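You operate a simulated robot arm through the tools that you are given. There is no shell and no other tool.

Carry out the task below with a simulated robot arm. There is one attempt and no reset: what you move stays moved.

## Task
Put two biscuits on the green plate, close the tin and set the plate on the tray.

Only the result counts: the job must be done as asked and must still hold three seconds after the hand-in. Knocking over, shifting, dropping, spilling or breaking anything else fails it.

## Robot
A 7-joint arm with a two-finger parallel gripper, fixed in place. Base frame: the origin is at the foot of the arm, x ahead of it, y to its left, z up; the work surface is at about z = 740. Units: mm, degrees, N and s.
Its first joint turns from -132.0 to 132.0 degrees. Payload 3.91 kg.
The tool frame sits at the grasp point between the pads (the TCP): z along the fingers, y along the line on which they close. The tips reach 30 mm beyond it. The gripper opens to 110 mm. The fingers are 20 mm wide and 10 mm thick; the gripper's body (48 by 112 mm) begins 55 mm behind the TCP.
Orientation is that of the tool frame in the base frame, as a unit quaternion [x, y, z, w]. With the fingers straight down and closing along the base's y, the tool's x points along the base's -x, its y along +y and its z along -z.

## Interface
- The arm moves only by the tool servo_tool. Its argument "rows" is a list of rows, each a list of 3 entries, a list of its own where there are three numbers: the shift along the tool's x, y, z in units of 20 mm (1.0 is 20 mm), then the turn, a rotation vector about the tool's x, y, z in units of 5 degrees (1.0 is 5 degrees), then the opening, from 0 (shut) to 1 (fully open). In form: [[[dx, dy, dz], [rx, ry, rz], jaw], ...]. A call has 1 to 20 rows; each row shifts and turns the commanded pose from where the row before left it, along the tool's axes as they then stand. A call with a number of a shift or a turn outside -1 to 1 is refused whole. Each row takes 0.2 s and may step no farther than 50 mm and 8.6 degrees from the row before; otherwise, or with a gripper value out of range, the whole call is refused. A pose out of reach is approached as far as the arm can. The call stops where the force on the tool passes 40 N (or 10 N more than at its start, if that is more) or the arm is blocked; 0.2 s more then pass. The fingers move at their own pace (about 108 mm/s each) and stop on an object; they squeeze with about 29 N. The grip force told is the motor's: it shows also when the fingers shut on nothing. Time passes only in rows, and 0.2 s behind the last, so rows that do not move let the fingers close. It gives the time, the measured TCP pose, the force on the tool (base axes), the opening and the grip force at its end, in the units of the frame above (readings bear some noise), with the torque about the TCP (base axes, N m) and any sound that the robot's microphone picked up.
- Cameras (640 x 400 px; columns grow to the right, rows downward): "scene" is fixed at [51.1, 502.7, 1294.8]; the picture's right is [0.46, -0.89, 0.00], its down [-0.71, -0.36, -0.60] and it looks along [0.53, 0.27, -0.80] (base axes); focal length 295 px, centre (320, 200). "wrist" rides on the gripper at [72, 17, -103] in the tool frame; the picture's right is [-0.23, 0.97, 0.00], its down [-0.76, -0.18, -0.62] and it looks along [-0.61, -0.14, 0.78] (tool axes); focal length 222 px, centre (320, 200). There is no depth. A picture from a camera that has moved, and an enlarged one, comes with that camera's place and axes in the base frame and with its lens.
- snapshot(camera): a new picture of that camera. The clock stands still meanwhile.
- zoom(camera, box): a new picture of the part [left, top, right, bottom] of that camera's present view, enlarged. The clock stands still meanwhile.
- sign_off(): hands the job in; it is judged then, once.

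Nothing tells you positions but the pictures and the camera data. Unless the task says otherwise, let go and move clear before handing in.

The tools are called after ">>>" as name(argument=value, ...) on one line, values as JSON. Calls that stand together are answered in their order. servo_tool: Moves the arm, as the interface text tells. Its arguments: {"type":"object","properties":{"rows":{"type":"array"}},"required":["rows"]} The other tools are called the same way: snapshot (camera) takes a picture; zoom (camera, box) takes an enlarged picture of a part of a camera's view; sign_off () hands the job in.

At the start:

```text
clock: 0.0
ee_pos: [245.9, 684.4, 1036.8]
tcp_rot: [0.0, 1.0, 0.0, 0.0]
ft_force: [0.4, 0.3, 0.1]
wrist_torque: [-0.01, -0.02, 0.02]
opening: 110.2
grasp_force: 0.1
```

scene: 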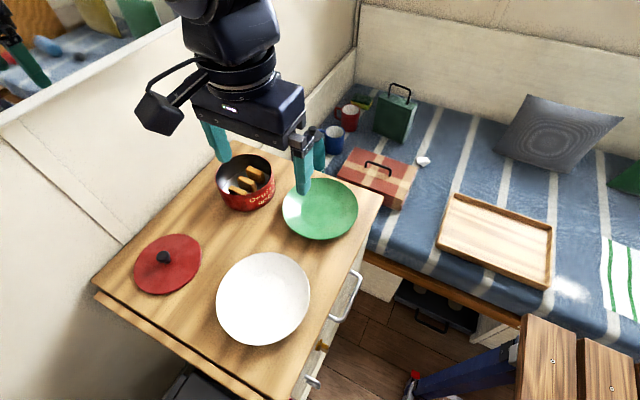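
wrist: 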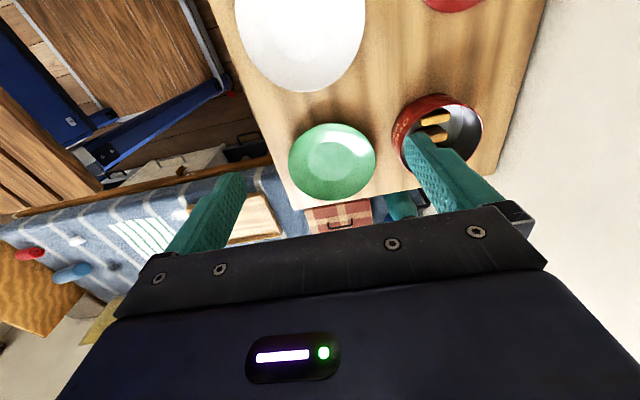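

I see a wooden table with an open red tin holding biscuits, its red lid with a black knob, a green plate and a white plate, and a wooden tray on the bunk to the right. I'll take closer pictures first to work out sizes and positions.

>>> zoom(camera="scene", box=[200, 130, 300, 230])

>>> zoom(camera="scene", box=[260, 150, 400, 250])

>>> zoom(camera="scene", box=[110, 210, 230, 310])

>>> zoom(camera="scene", box=[400, 160, 600, 310])

>>> zoom(camera="wrist", box=[370, 70, 510, 200])

>>> zoom(camera="wrist", box=[200, 80, 440, 260])

```text
4.00 times, centred on (250, 180) of scene
camera zoom: at [51.1, 502.7, 1294.8], right [0.46, -0.89, 0.0], down [-0.71, -0.36, -0.6], along [0.53, 0.27, -0.8], focal length 1179 px, centre (600, 280)
```

zoom: 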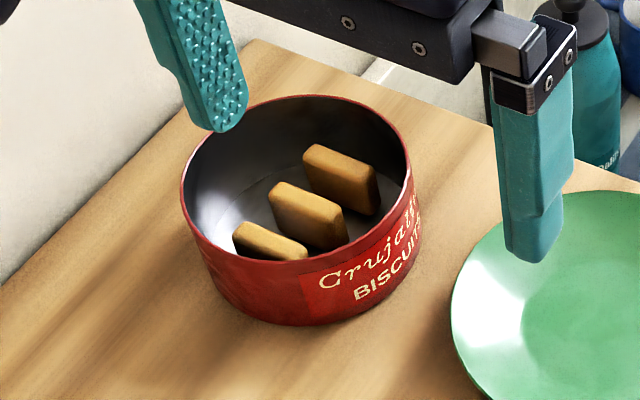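

```text
4.00 times, centred on (330, 200) of scene
camera zoom: at [51.1, 502.7, 1294.8], right [0.46, -0.89, 0.0], down [-0.71, -0.36, -0.6], along [0.53, 0.27, -0.8], focal length 1179 px, centre (280, 200)
```

zoom: 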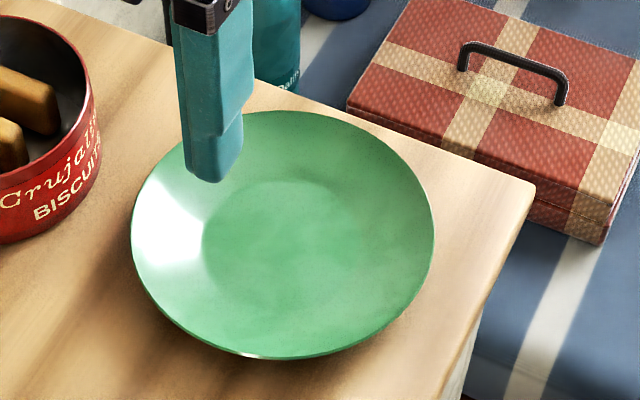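

```text
4.00 times, centred on (170, 260) of scene
camera zoom: at [51.1, 502.7, 1294.8], right [0.46, -0.89, 0.0], down [-0.71, -0.36, -0.6], along [0.53, 0.27, -0.8], focal length 1179 px, centre (920, -40)
```

zoom: 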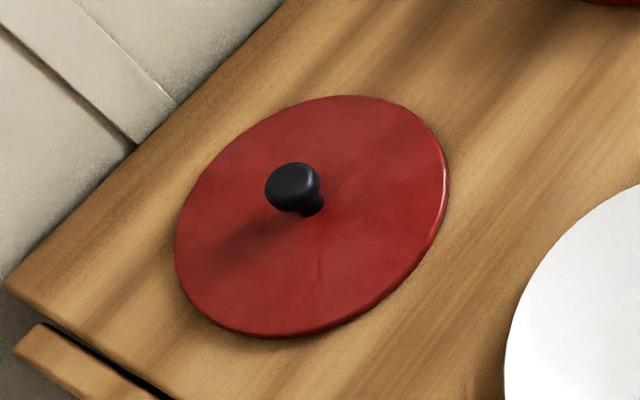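

```text
2.67 times, centred on (500, 235) of scene
camera zoom: at [51.1, 502.7, 1294.8], right [0.46, -0.89, 0.0], down [-0.71, -0.36, -0.6], along [0.53, 0.27, -0.8], focal length 786 px, centre (-160, 107)
```

zoom: 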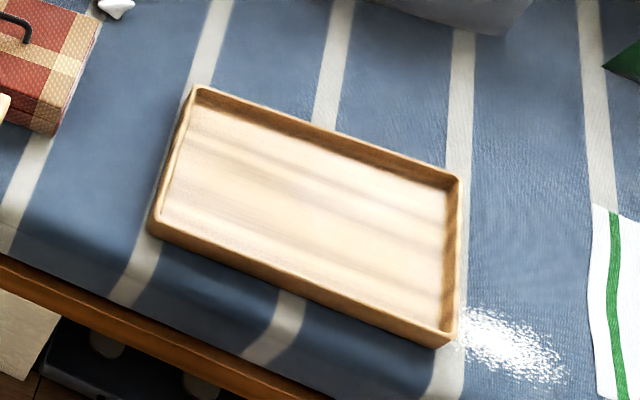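

```text
3.08 times, centred on (440, 135) of wrist
camera zoom: at [173.0, 700.3, 1140.4], right [0.23, 0.97, 0.0], down [0.76, -0.18, 0.62], along [0.61, -0.14, -0.78], focal length 684 px, centre (-49, 400)
```

zoom: 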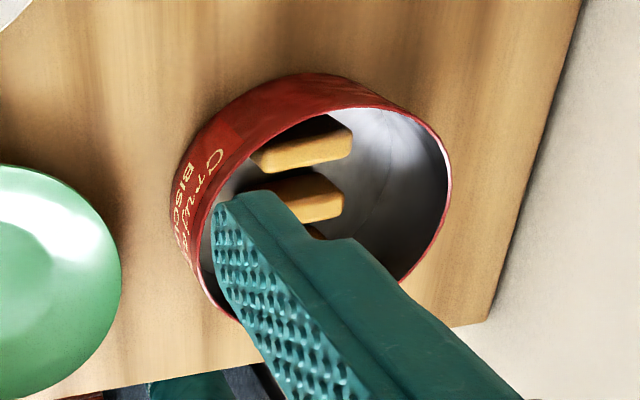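

```text
2.22 times, centred on (320, 170) of wrist
camera zoom: at [173.0, 700.3, 1140.4], right [0.23, 0.97, 0.0], down [0.76, -0.18, 0.62], along [0.61, -0.14, -0.78], focal length 494 px, centre (320, 267)
```

zoom: 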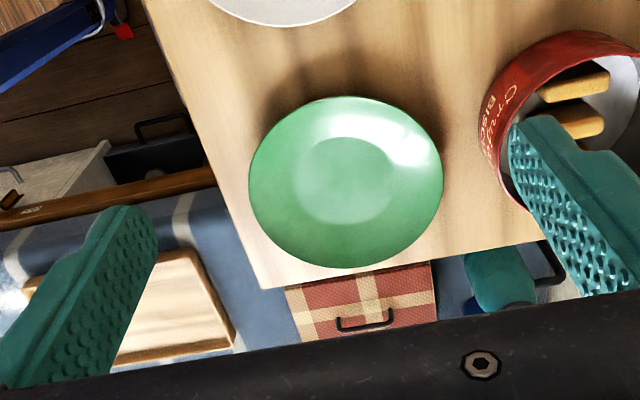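

The table surface spans roughly x 0–500, y 555–930. On it the green plate is near (394, 676), Ø~170, the tin near (370, 858) and the lid near (133, 893), while the tray on the lower bunk is near (713, 224). Next I'll bring the hand to the plate's bunk side with a tilt, to see the rim profile from the side.

>>> servo_tool(rows=[[[-0.93, -0.8, 0.9], [0, 0, 0], 1], [[-0.93, -0.8, 0.9], [0, 0, 0], 1], [[-0.93, -0.8, 0.9], [0, 0, 0], 1], [[-0.93, -0.8, 0.9], [0, 0, 0], 1], [[-0.93, -0.8, 0.9], [0, 0, 0], 1], [[-0.93, -0.8, 0.9], [0, 0, 0], 1], [[-0.93, -0.8, 0.9], [0, 0, 0], 1], [[-0.93, -0.8, 0.9], [0, 0, 0], 1], [[0, 0, 0], [-1, 0, 0], 1], [[0, 0, 0], [-1, 0, 0], 1], [[0, 0, 0], [-1, 0, 0], 1], [[0, 0, 0], [-1, 0, 0], 1], [[0, 0, 0], [-1, 0, 0], 1], [[0, 0, 0], [-1, 0, 0], 1], [[0, 0, 0], [-1, 0, 0], 1], [[0, 0, 0], [-1, 0, 0], 1], [[0, 0, 0], [0, 0, 0], 1]])

>>> snapshot(camera="wrist")

>>> snapshot(camera="scene")

```text
clock: 3.6
ee_pos: [395.8, 554.8, 894.1]
tcp_rot: [0.0, 0.939, 0.343, 0.0]
ft_force: [0.0, 0.3, -0.5]
wrist_torque: [0.01, 0.03, 0.0]
opening: 110.1
grasp_force: 0.0
```

```text
taken
camera wrist: at [321.5, 501.5, 983.7], right [0.23, 0.75, 0.63], down [0.76, -0.54, 0.36], along [0.61, 0.4, -0.69], focal length 222 px, centre (320, 200)
```

wrist: 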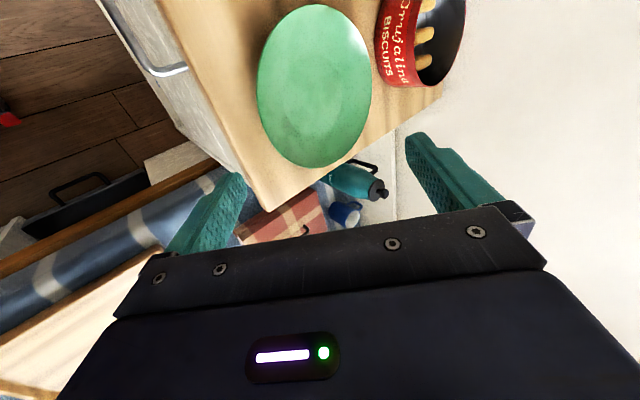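

```text
taken
```

scene: 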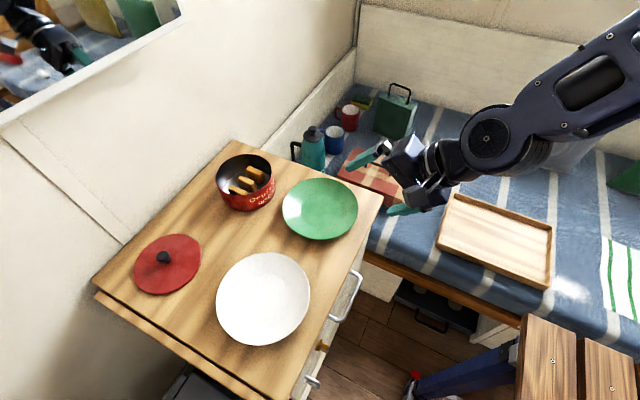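

The hand now hangs off the bunk side of the table and the scene camera has a clear view of the tin, lid and plate. I'll zoom in from both cameras to triangulate heights.

>>> zoom(camera="scene", box=[200, 130, 300, 230])

>>> zoom(camera="scene", box=[260, 150, 400, 250])

>>> zoom(camera="wrist", box=[230, 0, 490, 180])

>>> zoom(camera="wrist", box=[370, 0, 480, 90])

```text
4.00 times, centred on (250, 180) of scene
camera zoom: at [51.1, 502.7, 1294.8], right [0.46, -0.89, 0.0], down [-0.71, -0.36, -0.6], along [0.53, 0.27, -0.8], focal length 1179 px, centre (600, 280)
```

zoom: 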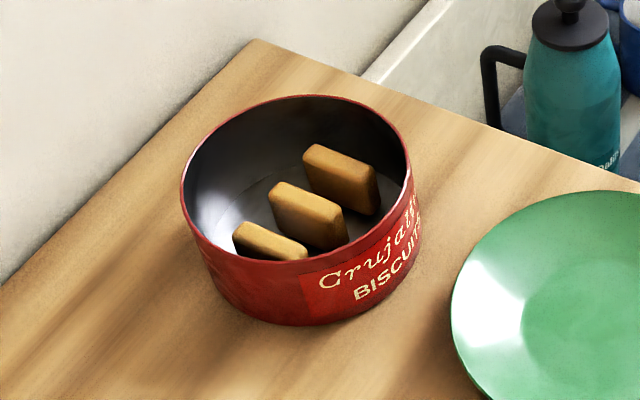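

```text
4.00 times, centred on (330, 200) of scene
camera zoom: at [51.1, 502.7, 1294.8], right [0.46, -0.89, 0.0], down [-0.71, -0.36, -0.6], along [0.53, 0.27, -0.8], focal length 1179 px, centre (280, 200)
```

zoom: 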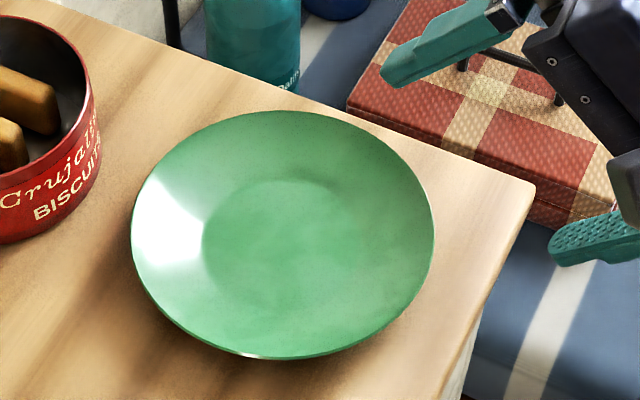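

```text
2.22 times, centred on (360, 90) of wrist
camera zoom: at [321.5, 501.5, 983.7], right [0.23, 0.75, 0.63], down [0.76, -0.54, 0.36], along [0.61, 0.4, -0.69], focal length 494 px, centre (231, 444)
```

zoom: 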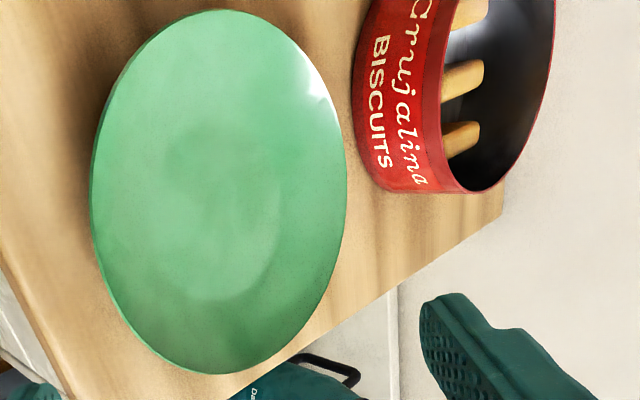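

```text
4.44 times, centred on (425, 45) of wrist
camera zoom: at [321.5, 501.5, 983.7], right [0.23, 0.75, 0.63], down [0.76, -0.54, 0.36], along [0.61, 0.4, -0.69], focal length 987 px, centre (-147, 889)
```

zoom: 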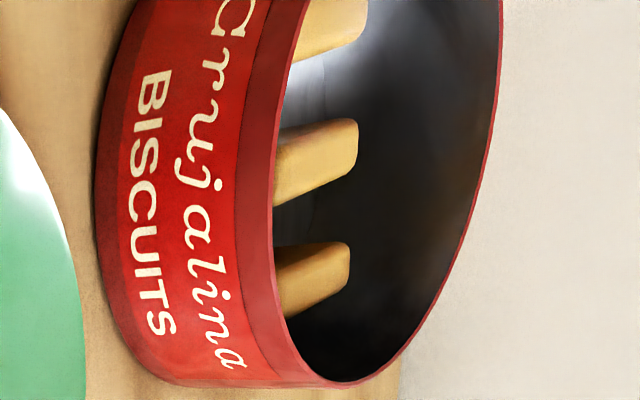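

Both views agree: the plate centre is about (391, 673) with radius 84 and its rim ~25 mm above the table. The tin is about (371, 858) with its rim near z 798, and its biscuits stand upright with their length along y. I'll move the plate first while it is empty, so next I tilt the hand to ~60° and bring it just outside the rim on the bunk side.

>>> servo_tool(rows=[[[0, 0, 0], [-1, 0, 0], 0.6], [[0, 0, 0], [-1, 0, 0], 0.4], [[0, 0, 0], [-1, 0, 0], 0.3], [[0, 0, 0], [-1, 0, 0], 0.3], [[0.05, -0.96, 0.29], [0, 0, 0], 0.3], [[0.05, -0.96, 0.29], [0, 0, 0], 0.3], [[0.05, -0.96, 0.29], [0, 0, 0], 0.3], [[0.05, -0.96, 0.29], [0, 0, 0], 0.3], [[0.05, -0.96, 0.29], [0, 0, 0], 0.3], [[0, 0, 0], [0, 0, 0], 0.3]])

>>> snapshot(camera="wrist")

>>> snapshot(camera="scene")

```text
clock: 5.8
ee_pos: [390.1, 533.5, 794.7]
tcp_rot: [-0.001, 0.866, 0.5, 0.0]
ft_force: [0.0, -0.4, -0.3]
wrist_torque: [-0.01, 0.0, 0.02]
opening: 32.9
grasp_force: 0.2
```

```text
taken
camera wrist: at [316.7, 452.4, 860.6], right [0.23, 0.49, 0.84], down [0.76, -0.63, 0.16], along [0.61, 0.61, -0.51], focal length 222 px, centre (320, 200)
```

wrist: 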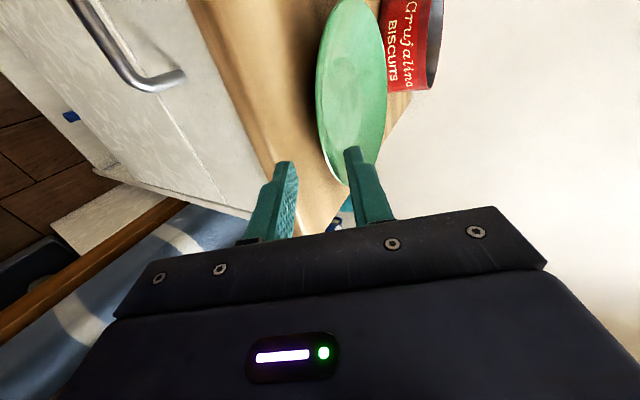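

```text
taken
```

scene: 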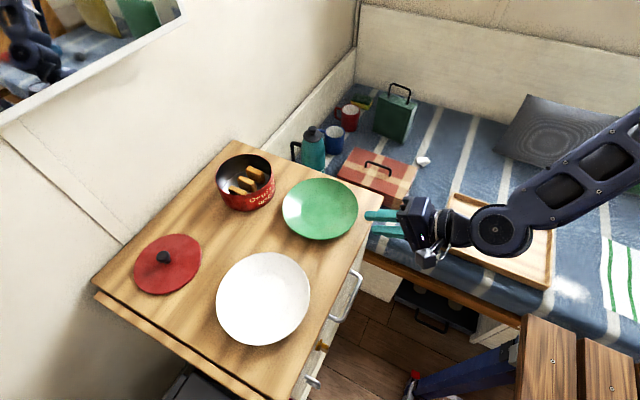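

>>> zoom(camera="wrist", box=[250, 60, 450, 240])

>>> zoom(camera="scene", box=[290, 160, 430, 270])

>>> zoom(camera="wrist", box=[300, 0, 400, 100])

```text
2.22 times, centred on (350, 150) of wrist
camera zoom: at [316.7, 452.4, 860.6], right [0.23, 0.49, 0.84], down [0.76, -0.63, 0.16], along [0.61, 0.61, -0.51], focal length 494 px, centre (253, 311)
```

zoom: 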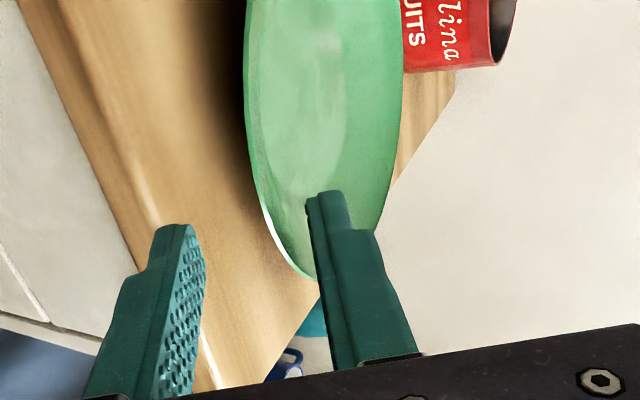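

```text
3.64 times, centred on (360, 215) of scene
camera zoom: at [51.1, 502.7, 1294.8], right [0.46, -0.89, 0.0], down [-0.71, -0.36, -0.6], along [0.53, 0.27, -0.8], focal length 1072 px, centre (174, 146)
```

zoom: 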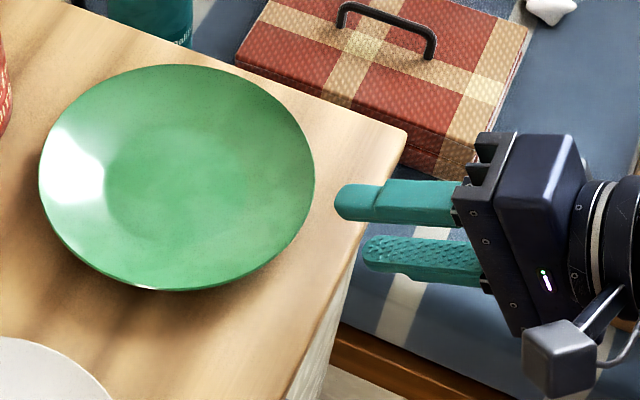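

```text
4.00 times, centred on (350, 50) of wrist
camera zoom: at [316.7, 452.4, 860.6], right [0.23, 0.49, 0.84], down [0.76, -0.63, 0.16], along [0.61, 0.61, -0.51], focal length 888 px, centre (200, 800)
```

zoom: 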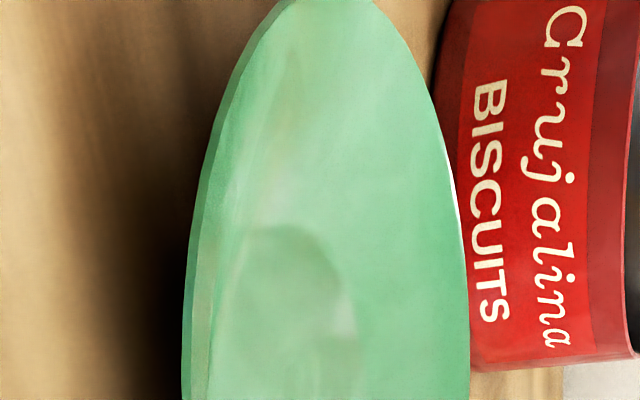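

The rim's near edge lies almost exactly on the mid-line between the fingers, and the plate slope matches the hand's tilt. I'll narrow the jaws to about 15 mm and creep half of the way in, then look again.

>>> servo_tool(rows=[[[0, 0.05, 0], [0, 0, 0], 0.14], [[0, 0, 0.3], [0, 0, 0], 0.14], [[0, 0, 0.3], [0, 0, 0], 0.14], [[0, 0, 0.3], [0, 0, 0], 0.14], [[0, 0, 0.3], [0, 0, 0], 0.14], [[0, 0, 0], [0, 0, 0], 0.14]])

>>> zoom(camera="wrist", box=[250, 60, 450, 240])

>>> zoom(camera="scene", box=[310, 170, 410, 250])

```text
clock: 7.2
ee_pos: [391.6, 554.0, 782.5]
tcp_rot: [-0.002, 0.866, 0.5, 0.0]
ft_force: [-0.2, 0.5, 0.8]
wrist_torque: [0.02, 0.02, 0.01]
opening: 15.5
grasp_force: 0.1
```

```text
2.22 times, centred on (350, 150) of wrist
camera zoom: at [317.1, 472.9, 849.9], right [0.23, 0.49, 0.84], down [0.76, -0.63, 0.16], along [0.61, 0.61, -0.51], focal length 494 px, centre (253, 311)
```

zoom: 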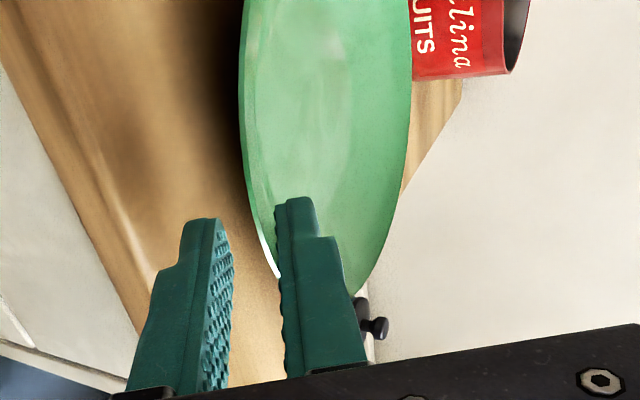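

```text
5.00 times, centred on (360, 210) of scene
camera zoom: at [51.1, 502.7, 1294.8], right [0.46, -0.89, 0.0], down [-0.71, -0.36, -0.6], along [0.53, 0.27, -0.8], focal length 1474 px, centre (120, 150)
```

zoom: 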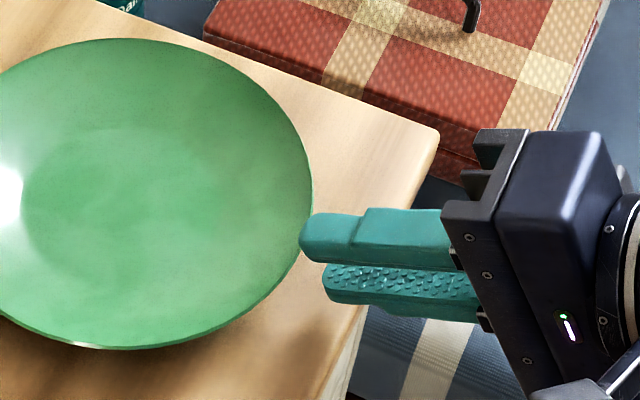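

The rim edge sits centred between the two finger faces and about 9 mm beyond the tips. I'll advance 12 mm and look again.

>>> servo_tool(rows=[[[0, 0, 0.2], [0, 0, 0], 0.14], [[0, 0, 0.2], [0, 0, 0], 0.14], [[0, 0, 0.2], [0, 0, 0], 0.14], [[0, 0, 0], [0, 0, 0], 0.14]])

>>> zoom(camera="wrist", box=[270, 80, 410, 220])

>>> zoom(camera="scene", box=[330, 190, 390, 240])

```text
clock: 8.2
ee_pos: [389.2, 563.6, 776.9]
tcp_rot: [-0.002, 0.866, 0.5, -0.001]
ft_force: [0.9, -0.9, 0.0]
wrist_torque: [0.0, -0.01, -0.01]
opening: 15.4
grasp_force: 0.0
```

```text
2.86 times, centred on (340, 150) of wrist
camera zoom: at [316.2, 483.2, 844.2], right [0.23, 0.49, 0.84], down [0.76, -0.63, 0.16], along [0.61, 0.61, -0.51], focal length 635 px, centre (263, 343)
```

zoom: 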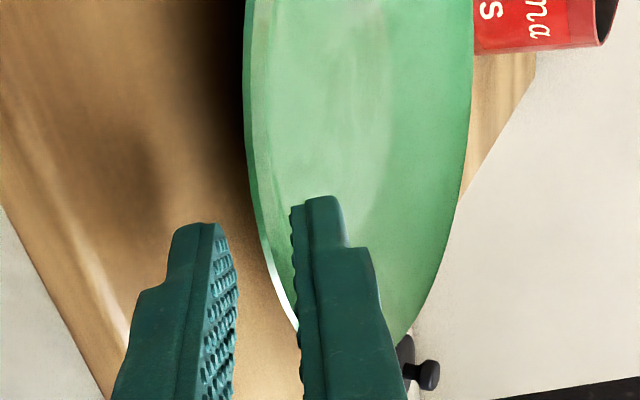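

```text
8.00 times, centred on (360, 215) of scene
camera zoom: at [51.1, 502.7, 1294.8], right [0.46, -0.89, 0.0], down [-0.71, -0.36, -0.6], along [0.53, 0.27, -0.8], focal length 2358 px, centre (0, 80)
```

zoom: 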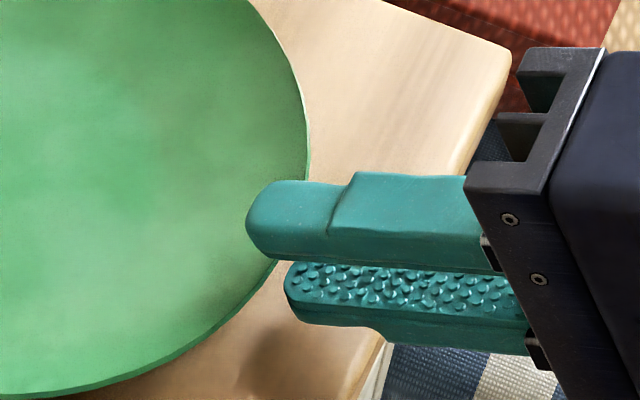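

The rim lip is centred between the finger faces and level with the tips. I'll narrow to ~12 mm, raise 1 mm and slide in another 10 mm.

>>> servo_tool(rows=[[[0, 0.05, 0], [0, 0, 0], 0.11], [[0, 0, 0.17], [0, 0, 0], 0.11], [[0, 0, 0.17], [0, 0, 0], 0.11], [[0, 0, 0.17], [0, 0, 0], 0.11], [[0, 0, 0], [0, 0, 0], 0.11]])

>>> zoom(camera="wrist", box=[270, 80, 410, 220])

>>> zoom(camera="scene", box=[330, 190, 390, 240])

```text
clock: 9.4
ee_pos: [390.3, 574.4, 773.2]
tcp_rot: [0.0, 0.866, 0.5, 0.0]
ft_force: [0.5, -0.4, 0.0]
wrist_torque: [0.02, 0.04, -0.01]
opening: 11.9
grasp_force: 0.1
```

```text
2.86 times, centred on (340, 150) of wrist
camera zoom: at [316.7, 492.7, 840.3], right [0.23, 0.49, 0.84], down [0.76, -0.63, 0.16], along [0.61, 0.61, -0.51], focal length 635 px, centre (263, 343)
```

zoom: 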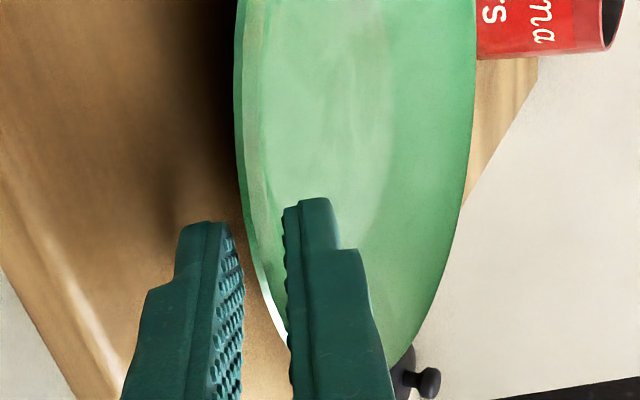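

```text
8.00 times, centred on (360, 215) of scene
camera zoom: at [51.1, 502.7, 1294.8], right [0.46, -0.89, 0.0], down [-0.71, -0.36, -0.6], along [0.53, 0.27, -0.8], focal length 2358 px, centre (0, 80)
```

zoom: 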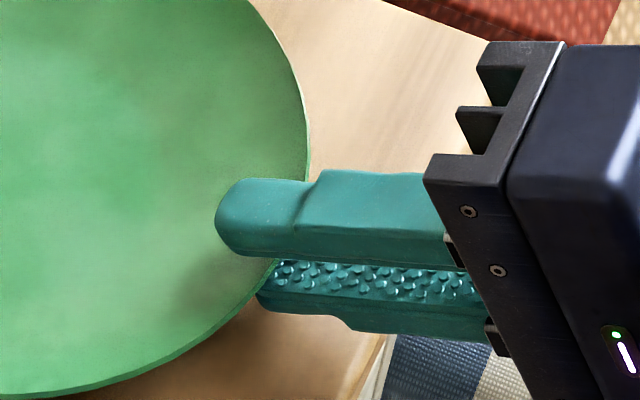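

The lower finger is now under the rim and the upper one above it. I'll slide in 4 mm more and close on the rim.

>>> servo_tool(rows=[[[0, 0, 0.2], [0, 0, 0], 0.11], [[0, 0, 0], [0, 0, 0], 0.11], [[0, 0, 0], [0, 0, 0], 0.06], [[0, 0, 0], [0, 0, 0], 0.03], [[0, 0, 0], [0, 0, 0], 0.0], [[0, 0, 0], [0, 0, 0], 0.0], [[0, 0, 0], [0, 0, 0], 0.0]])

>>> zoom(camera="wrist", box=[270, 80, 410, 220])

>>> zoom(camera="scene", box=[260, 160, 400, 260])

```text
clock: 11.0
ee_pos: [390.8, 577.3, 771.2]
tcp_rot: [-0.001, 0.866, 0.5, -0.001]
ft_force: [-0.6, 4.9, 11.9]
wrist_torque: [0.69, 0.14, 0.03]
opening: 3.6
grasp_force: 29.3
```

```text
2.86 times, centred on (340, 150) of wrist
camera zoom: at [316.6, 495.5, 838.0], right [0.23, 0.49, 0.84], down [0.76, -0.63, 0.16], along [0.61, 0.61, -0.51], focal length 635 px, centre (263, 343)
```

zoom: 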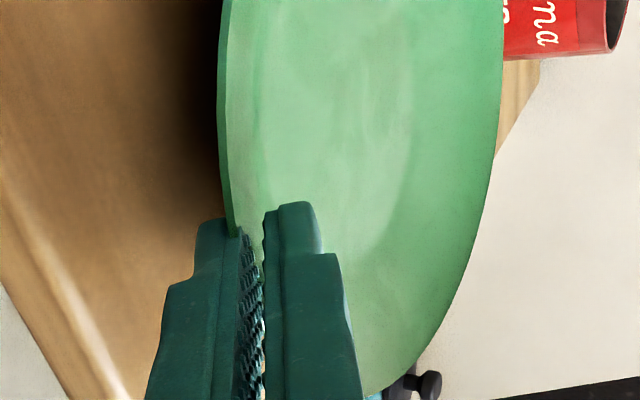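

```text
4.00 times, centred on (330, 210) of scene
camera zoom: at [51.1, 502.7, 1294.8], right [0.46, -0.89, 0.0], down [-0.71, -0.36, -0.6], along [0.53, 0.27, -0.8], focal length 1179 px, centre (280, 160)
```

zoom: 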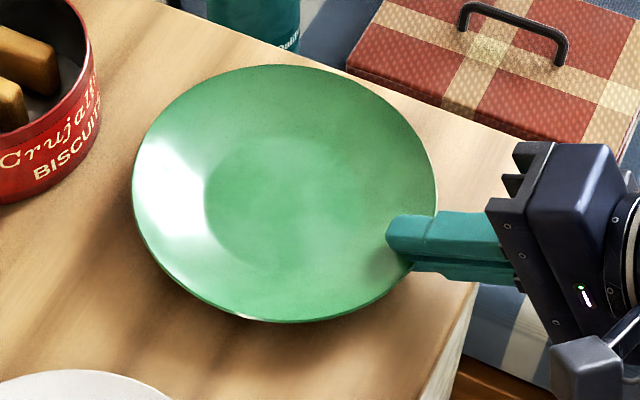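

The rim is held (3.6 mm thick, full grip force). I'll lift gently 20 mm straight up and check how the plate hangs.

>>> servo_tool(rows=[[[0, 0.173, -0.1], [0, 0, 0], 0.0], [[0, 0.173, -0.1], [0, 0, 0], 0.0], [[0, 0.173, -0.1], [0, 0, 0], 0.0], [[0, 0.173, -0.1], [0, 0, 0], 0.0], [[0, 0.173, -0.1], [0, 0, 0], 0.0], [[0, 0, 0], [0, 0, 0], 0.0]])

>>> zoom(camera="wrist", box=[250, 0, 450, 200])

>>> zoom(camera="scene", box=[260, 150, 400, 250])

```text
clock: 12.4
ee_pos: [389.4, 577.4, 790.5]
tcp_rot: [-0.001, 0.866, 0.5, -0.001]
ft_force: [0.2, 0.2, -1.5]
wrist_torque: [-0.22, -0.03, 0.0]
opening: 3.3
grasp_force: 29.1
```

```text
2.00 times, centred on (350, 100) of wrist
camera zoom: at [316.9, 495.1, 858.0], right [0.23, 0.49, 0.84], down [0.76, -0.63, 0.16], along [0.61, 0.61, -0.51], focal length 444 px, centre (260, 400)
```

zoom: 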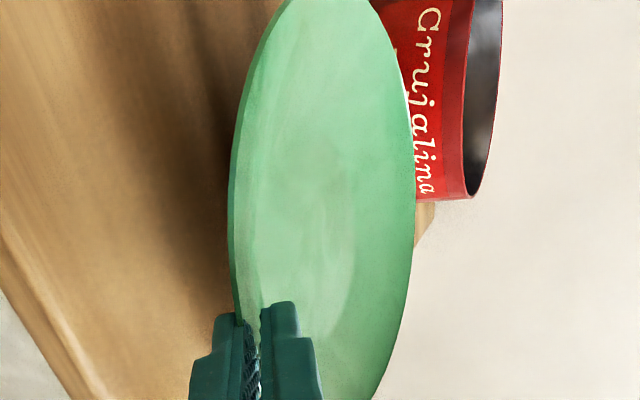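

```text
4.00 times, centred on (330, 200) of scene
camera zoom: at [51.1, 502.7, 1294.8], right [0.46, -0.89, 0.0], down [-0.71, -0.36, -0.6], along [0.53, 0.27, -0.8], focal length 1179 px, centre (280, 200)
```

zoom: 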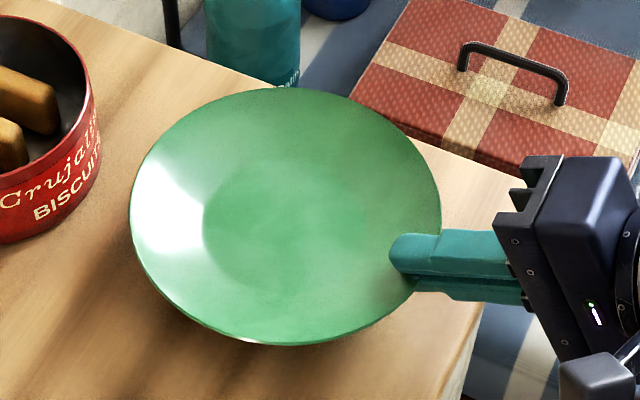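

The plate came up level and firm; it weighs only about 0.2 kg. I'll raise it a bit more and carry it out over the bunk toward the tray, stopping half-way to look at the tray.

>>> servo_tool(rows=[[[0, 0.3, -0.173], [0, 0, 0], 0], [[0, 0.433, -0.25], [0, 0, 0], 0], [[0, 0.433, -0.25], [0, 0, 0], 0], [[-0.2, -0.1, -0.2], [0, 0, 0], 0], [[-0.4, -0.3, -0.5], [0, 0, 0], 0], [[-0.5, -0.363, -0.629], [0, 0, 0], 0], [[-0.5, -0.363, -0.629], [0, 0, 0], 0], [[-0.5, -0.363, -0.629], [0, 0, 0], 0], [[-0.5, -0.363, -0.629], [0, 0, 0], 0], [[-0.5, -0.363, -0.629], [0, 0, 0], 0], [[-0.5, -0.363, -0.629], [0, 0, 0], 0], [[-0.5, -0.363, -0.629], [0, 0, 0], 0], [[-0.5, -0.363, -0.629], [0, 0, 0], 0], [[-0.5, -0.363, -0.629], [0, 0, 0], 0], [[-0.5, -0.363, -0.629], [0, 0, 0], 0], [[-0.5, -0.363, -0.629], [0, 0, 0], 0], [[-0.4, -0.3, -0.5], [0, 0, 0], 0], [[-0.2, -0.15, -0.25], [0, 0, 0], 0], [[0, 0, 0], [0, 0, 0], 0]])

>>> snapshot(camera="wrist")

>>> snapshot(camera="scene")

```text
clock: 16.4
ee_pos: [523.5, 383.7, 819.1]
tcp_rot: [0.0, 0.866, 0.5, -0.001]
ft_force: [-0.1, 0.1, -2.4]
wrist_torque: [-0.25, -0.02, 0.0]
opening: 3.5
grasp_force: 28.8
```

```text
taken
camera wrist: at [450.4, 302.3, 884.8], right [0.23, 0.49, 0.84], down [0.76, -0.63, 0.16], along [0.61, 0.61, -0.51], focal length 222 px, centre (320, 200)
```

wrist: 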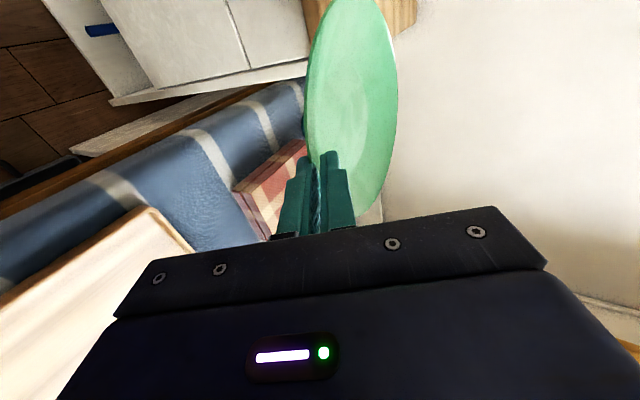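

```text
taken
```

scene: 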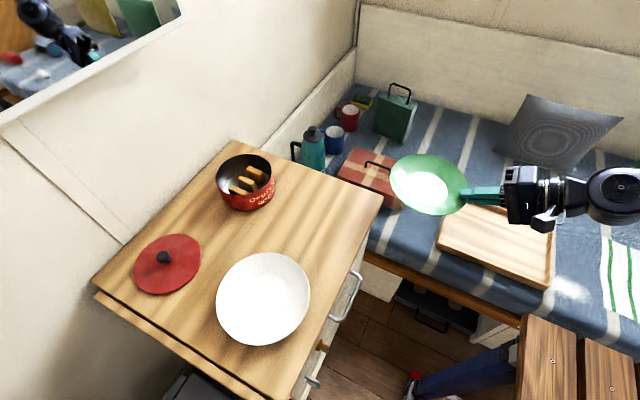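

The wrist and scene views together put the tray at x 617–853, y 53–379, with its rim near z 466. I'll zoom on the tray to judge the wall height before going on.

>>> zoom(camera="scene", box=[420, 180, 580, 300])

>>> zoom(camera="wrist", box=[0, 140, 260, 320])

```text
3.33 times, centred on (500, 240) of scene
camera zoom: at [51.1, 502.7, 1294.8], right [0.46, -0.89, 0.0], down [-0.71, -0.36, -0.6], along [0.53, 0.27, -0.8], focal length 983 px, centre (-280, 67)
```

zoom: 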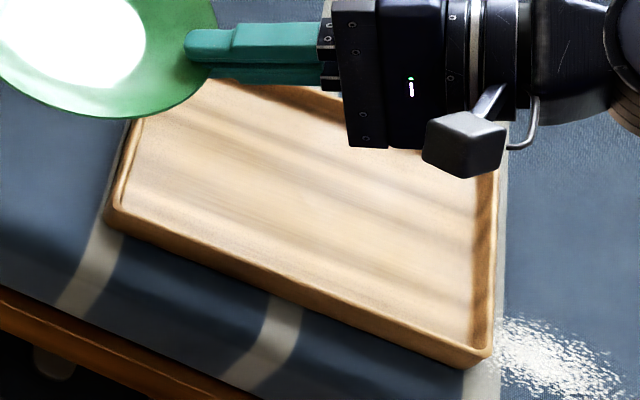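

```text
2.22 times, centred on (130, 230) of wrist
camera zoom: at [450.4, 302.3, 884.8], right [0.23, 0.49, 0.84], down [0.76, -0.63, 0.16], along [0.61, 0.61, -0.51], focal length 494 px, centre (742, 133)
```

zoom: 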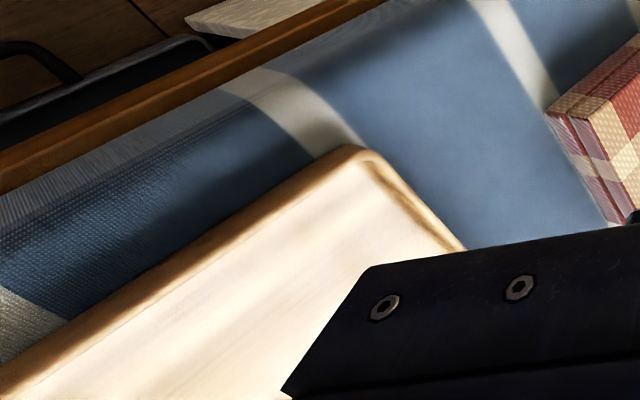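

The tray walls look about 20–25 mm high and the inside is roughly 216 × 306 mm, so the plate fits with margin. I'll carry the plate on to above the tray at a safe height and check that the arm follows.

>>> servo_tool(rows=[[[-0.2, -0.2, -0.2], [0, 0, 0], 0], [[-0.4, -0.38, -0.42], [0, 0, 0], 0], [[-0.558, -0.507, -0.563], [0, 0, 0], 0], [[-0.558, -0.507, -0.563], [0, 0, 0], 0], [[-0.558, -0.507, -0.563], [0, 0, 0], 0], [[-0.558, -0.507, -0.563], [0, 0, 0], 0], [[-0.558, -0.507, -0.563], [0, 0, 0], 0], [[-0.558, -0.507, -0.563], [0, 0, 0], 0], [[-0.558, -0.507, -0.563], [0, 0, 0], 0], [[-0.558, -0.507, -0.563], [0, 0, 0], 0], [[-0.558, -0.507, -0.563], [0, 0, 0], 0], [[-0.558, -0.507, -0.563], [0, 0, 0], 0], [[-0.558, -0.507, -0.563], [0, 0, 0], 0], [[-0.558, -0.507, -0.563], [0, 0, 0], 0], [[-0.558, -0.507, -0.563], [0, 0, 0], 0], [[-0.558, -0.507, -0.563], [0, 0, 0], 0], [[-0.558, -0.507, -0.563], [0, 0, 0], 0], [[-0.558, -0.507, -0.563], [0, 0, 0], 0], [[-0.4, -0.38, -0.42], [0, 0, 0], 0], [[-0.2, -0.2, -0.2], [0, 0, 0], 0]])

>>> snapshot(camera="wrist")

>>> snapshot(camera="scene")

```text
clock: 20.6
ee_pos: [728.9, 113.7, 760.3]
tcp_rot: [0.0, 0.866, 0.5, 0.0]
ft_force: [-0.2, -0.4, -3.6]
wrist_torque: [-0.26, -0.02, 0.0]
opening: 3.6
grasp_force: 29.5
```

```text
taken
camera wrist: at [655.0, 33.3, 826.8], right [0.23, 0.49, 0.84], down [0.76, -0.63, 0.16], along [0.61, 0.61, -0.51], focal length 222 px, centre (320, 200)
```

wrist: 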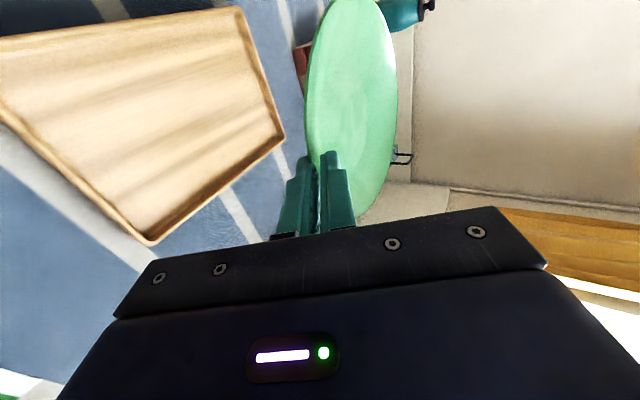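

```text
taken
```

scene: 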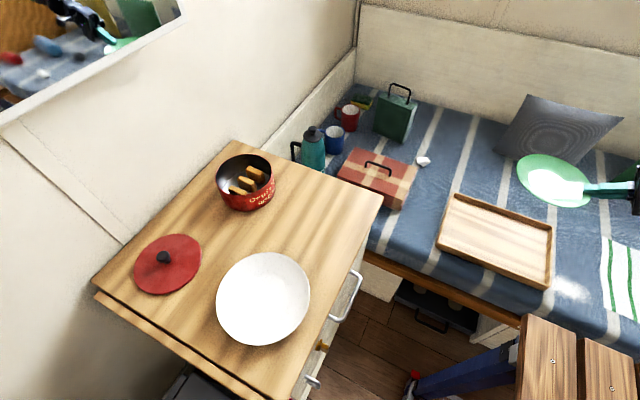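

The plate is now over the bunk beyond the tray in the picture (it is still ~290 mm up). I'll let the arm settle and zoom on the tray corners to fix its position and height properly.

>>> servo_tool(rows=[[[0, 0, 0], [0, 0, 0], 0], [[0, 0, 0], [0, 0, 0], 0]])

>>> zoom(camera="wrist", box=[160, 0, 320, 100])

>>> zoom(camera="wrist", box=[200, 90, 340, 190])

>>> zoom(camera="wrist", box=[0, 90, 200, 250])

>>> zoom(camera="scene", box=[425, 180, 565, 300])

```text
clock: 21.2
ee_pos: [727.8, 114.8, 761.2]
tcp_rot: [0.0, 0.866, 0.5, 0.0]
ft_force: [0.5, -0.6, -2.7]
wrist_torque: [-0.24, -0.03, 0.01]
opening: 3.7
grasp_force: 29.6
```

```text
4.00 times, centred on (240, 50) of wrist
camera zoom: at [654.8, 33.5, 826.7], right [0.23, 0.49, 0.84], down [0.76, -0.63, 0.16], along [0.61, 0.61, -0.51], focal length 888 px, centre (640, 800)
```

zoom: 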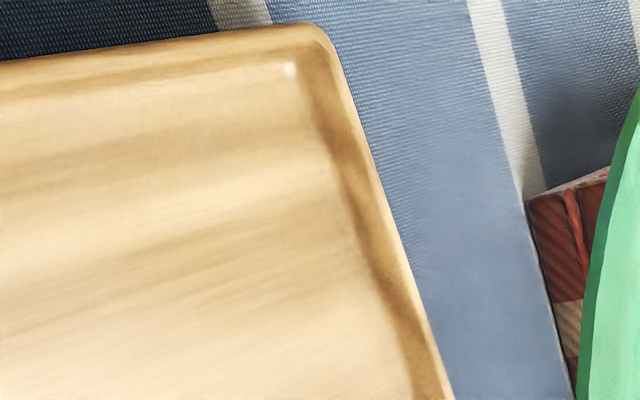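

```text
4.00 times, centred on (270, 140) of wrist
camera zoom: at [654.8, 33.5, 826.7], right [0.23, 0.49, 0.84], down [0.76, -0.63, 0.16], along [0.61, 0.61, -0.51], focal length 888 px, centre (520, 440)
```

zoom: 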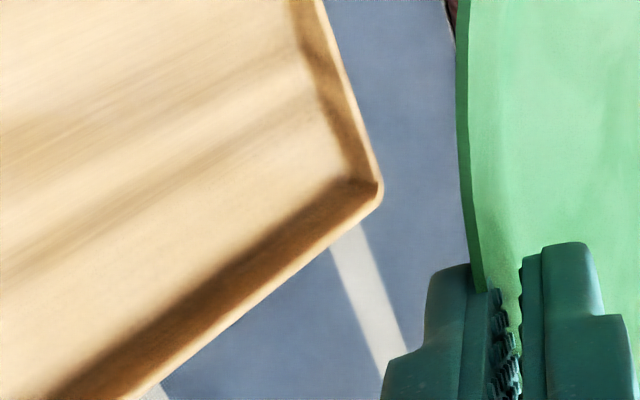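

```text
2.50 times, centred on (100, 170) of wrist
camera zoom: at [654.8, 33.5, 826.7], right [0.23, 0.49, 0.84], down [0.76, -0.63, 0.16], along [0.61, 0.61, -0.51], focal length 555 px, centre (870, 275)
```

zoom: 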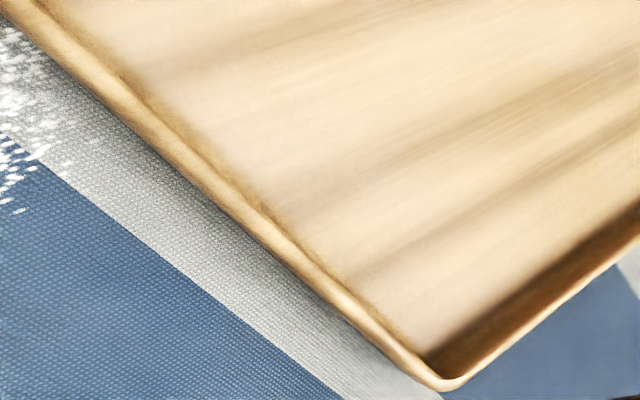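

```text
3.33 times, centred on (495, 240) of scene
camera zoom: at [51.1, 502.7, 1294.8], right [0.46, -0.89, 0.0], down [-0.71, -0.36, -0.6], along [0.53, 0.27, -0.8], focal length 983 px, centre (-263, 67)
```

zoom: 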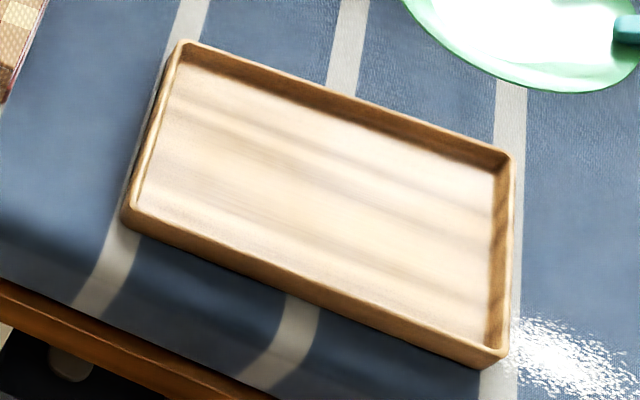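

Three corners triangulate consistently: the tray spans x 607–830 and y 67–383, with its rim at z≈490 and floor at z≈462. I'll aim the plate centre at (719, 219) and descend to just above the rim.

>>> servo_tool(rows=[[[0.035, -0.3, 0.2], [0, 0, 0], 0], [[0.035, -0.6, 0.35], [0, 0, 0], 0], [[0.035, -0.754, 0.471], [0, 0, 0], 0], [[0.035, -0.754, 0.471], [0, 0, 0], 0], [[0.035, -0.754, 0.471], [0, 0, 0], 0], [[0.035, -0.754, 0.471], [0, 0, 0], 0], [[0.035, -0.754, 0.471], [0, 0, 0], 0], [[0.035, -0.754, 0.471], [0, 0, 0], 0], [[0.035, -0.754, 0.471], [0, 0, 0], 0], [[0.035, -0.754, 0.471], [0, 0, 0], 0], [[0.035, -0.754, 0.471], [0, 0, 0], 0], [[0.035, -0.6, 0.4], [0, 0, 0], 0], [[0.03, -0.4, 0.27], [0, 0, 0], 0], [[0, 0, 0], [0, 0, 0], 0], [[0, 0, 0], [0, 0, 0], 0]])

>>> snapshot(camera="wrist")

>>> snapshot(camera="scene")

```text
clock: 24.4
ee_pos: [720.9, 121.0, 554.6]
tcp_rot: [-0.001, 0.867, 0.499, 0.0]
ft_force: [-0.4, 0.9, -3.1]
wrist_torque: [-0.22, -0.03, 0.01]
opening: 3.7
grasp_force: 28.8
```

```text
taken
camera wrist: at [647.3, 39.5, 621.1], right [0.23, 0.49, 0.84], down [0.76, -0.63, 0.16], along [0.61, 0.61, -0.51], focal length 222 px, centre (320, 200)
```

wrist: 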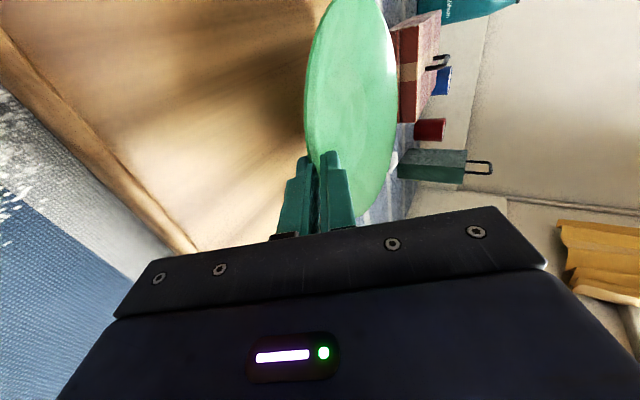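

```text
taken
```

scene: 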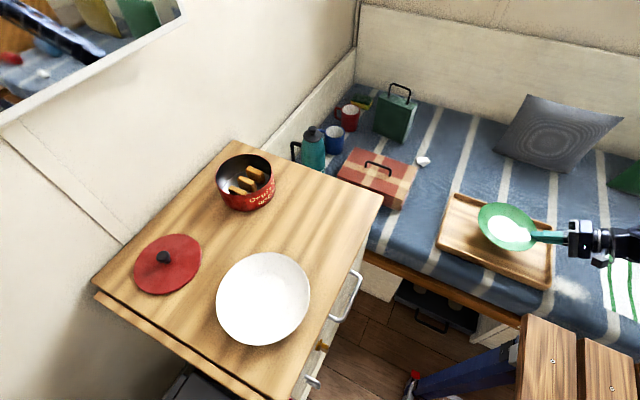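

The plate is centred over the tray, about 60 mm up. I'll lower another 48 mm, then check clearances.

>>> servo_tool(rows=[[[0.0, -0.42, 0.24], [0, 0, 0], 0], [[0.0, -0.42, 0.24], [0, 0, 0], 0], [[0.0, -0.42, 0.24], [0, 0, 0], 0], [[0.0, -0.42, 0.24], [0, 0, 0], 0], [[0.0, -0.42, 0.24], [0, 0, 0], 0], [[0, 0, 0], [0, 0, 0], 0]])

>>> snapshot(camera="wrist")

>>> zoom(camera="scene", box=[430, 180, 590, 300])

```text
clock: 25.8
ee_pos: [719.7, 124.0, 508.0]
tcp_rot: [0.0, 0.866, 0.5, 0.0]
ft_force: [-0.3, -0.6, -3.2]
wrist_torque: [-0.22, 0.01, 0.01]
opening: 3.7
grasp_force: 28.9
```

```text
taken
camera wrist: at [645.8, 40.3, 574.0], right [0.23, 0.49, 0.84], down [0.76, -0.63, 0.16], along [0.61, 0.61, -0.51], focal length 222 px, centre (320, 200)
```

wrist: 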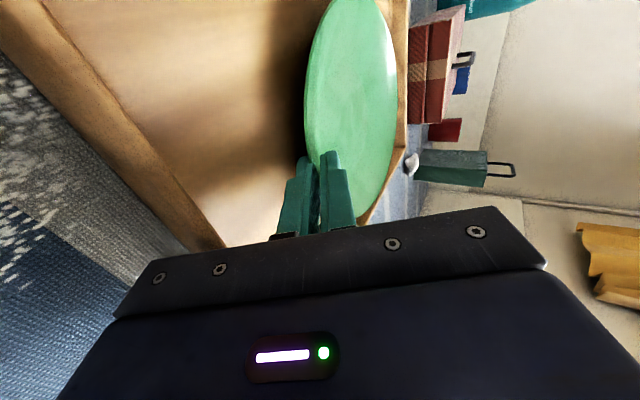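

```text
3.33 times, centred on (510, 240) of scene
camera zoom: at [51.1, 502.7, 1294.8], right [0.46, -0.89, 0.0], down [-0.71, -0.36, -0.6], along [0.53, 0.27, -0.8], focal length 983 px, centre (-313, 67)
```

zoom: 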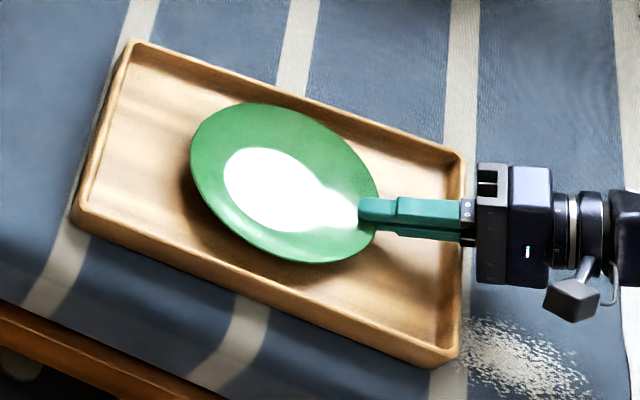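

Clearances look fine. I'll nudge 4 mm away from the wall for the gripper body and lower in small steps until the force shows contact.

>>> servo_tool(rows=[[[0.0, -0.18, -0.01], [0, 0, 0], 0], [[0.0, -0.18, -0.01], [0, 0, 0], 0], [[0, -0.087, 0.05], [0, 0, 0], 0], [[0, -0.087, 0.05], [0, 0, 0], 0], [[0, 0, 0], [0, 0, 0], 0]])

>>> zoom(camera="scene", box=[430, 180, 590, 300])

```text
clock: 27.0
ee_pos: [719.4, 117.1, 501.1]
tcp_rot: [-0.001, 0.865, 0.502, 0.0]
ft_force: [-2.5, -3.7, 17.1]
wrist_torque: [0.72, 0.13, 0.14]
opening: 5.4
grasp_force: 29.0
stopped in row 5: the force on the tool passed its limit at 41 N (the readings are from after the stop); the commanded pose is now the measured one
```

```text
3.33 times, centred on (510, 240) of scene
camera zoom: at [51.1, 502.7, 1294.8], right [0.46, -0.89, 0.0], down [-0.71, -0.36, -0.6], along [0.53, 0.27, -0.8], focal length 983 px, centre (-313, 67)
```

zoom: 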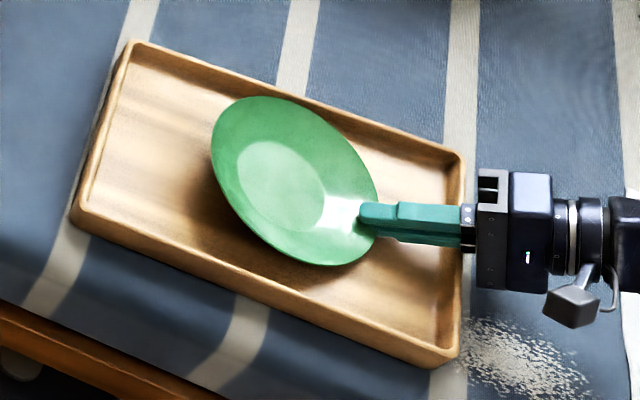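

The plate touched the tray floor earlier than I'd estimated and tipped slightly in the grip because I pressed on its rim. I'll back up 4 mm so it levels out again.

>>> servo_tool(rows=[[[0, 0.087, -0.05], [0, 0, 0], 0], [[0, 0.087, -0.05], [0, 0, 0], 0], [[0, 0, 0], [0, 0, 0], 0]])

>>> zoom(camera="scene", box=[430, 180, 590, 300])

>>> snapshot(camera="wrist")

```text
clock: 27.8
ee_pos: [718.5, 117.5, 503.2]
tcp_rot: [0.0, 0.866, 0.5, 0.001]
ft_force: [0.3, 4.5, 11.0]
wrist_torque: [0.62, -0.06, -0.01]
opening: 4.6
grasp_force: 29.4
```

```text
3.33 times, centred on (510, 240) of scene
camera zoom: at [51.1, 502.7, 1294.8], right [0.46, -0.89, 0.0], down [-0.71, -0.36, -0.6], along [0.53, 0.27, -0.8], focal length 983 px, centre (-313, 67)
```

zoom: 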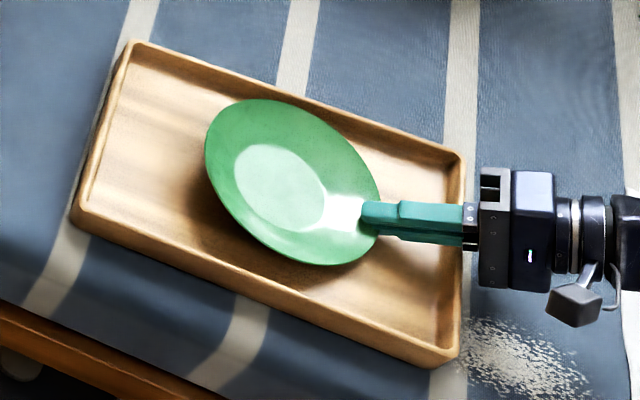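

```text
taken
camera wrist: at [646.3, 35.6, 569.3], right [0.23, 0.49, 0.84], down [0.76, -0.63, 0.16], along [0.61, 0.61, -0.51], focal length 222 px, centre (320, 200)
```

wrist: 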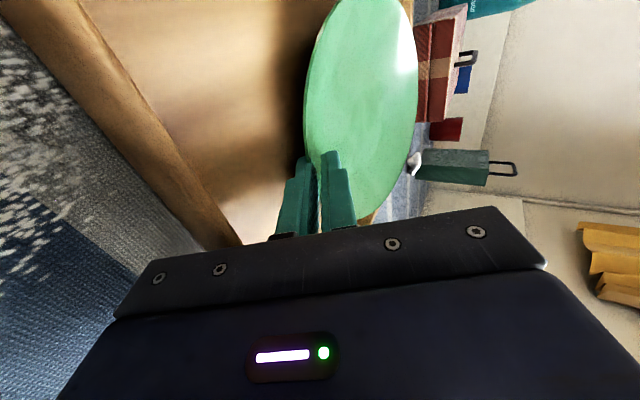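

>>> servo_tool(rows=[[[0, 0.087, -0.05], [0, 0, 0], 0], [[0, 0.065, -0.037], [0, 0, 0], 0], [[0, 0, 0], [0, 0, 0], 0], [[0, 0, 0], [0, 0, 0], 0]])

>>> zoom(camera="scene", box=[430, 180, 590, 300])

```text
clock: 28.8
ee_pos: [719.4, 117.6, 506.9]
tcp_rot: [0.0, 0.866, 0.5, 0.001]
ft_force: [-1.0, 1.4, 6.9]
wrist_torque: [0.26, 0.15, 0.06]
opening: 3.6
grasp_force: 29.2
```

```text
3.33 times, centred on (510, 240) of scene
camera zoom: at [51.1, 502.7, 1294.8], right [0.46, -0.89, 0.0], down [-0.71, -0.36, -0.6], along [0.53, 0.27, -0.8], focal length 983 px, centre (-313, 67)
```

zoom: 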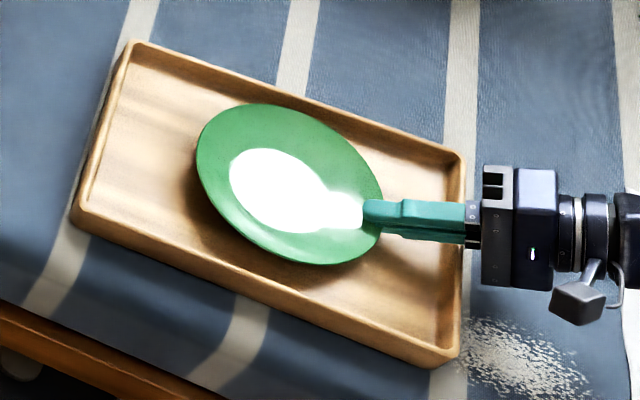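

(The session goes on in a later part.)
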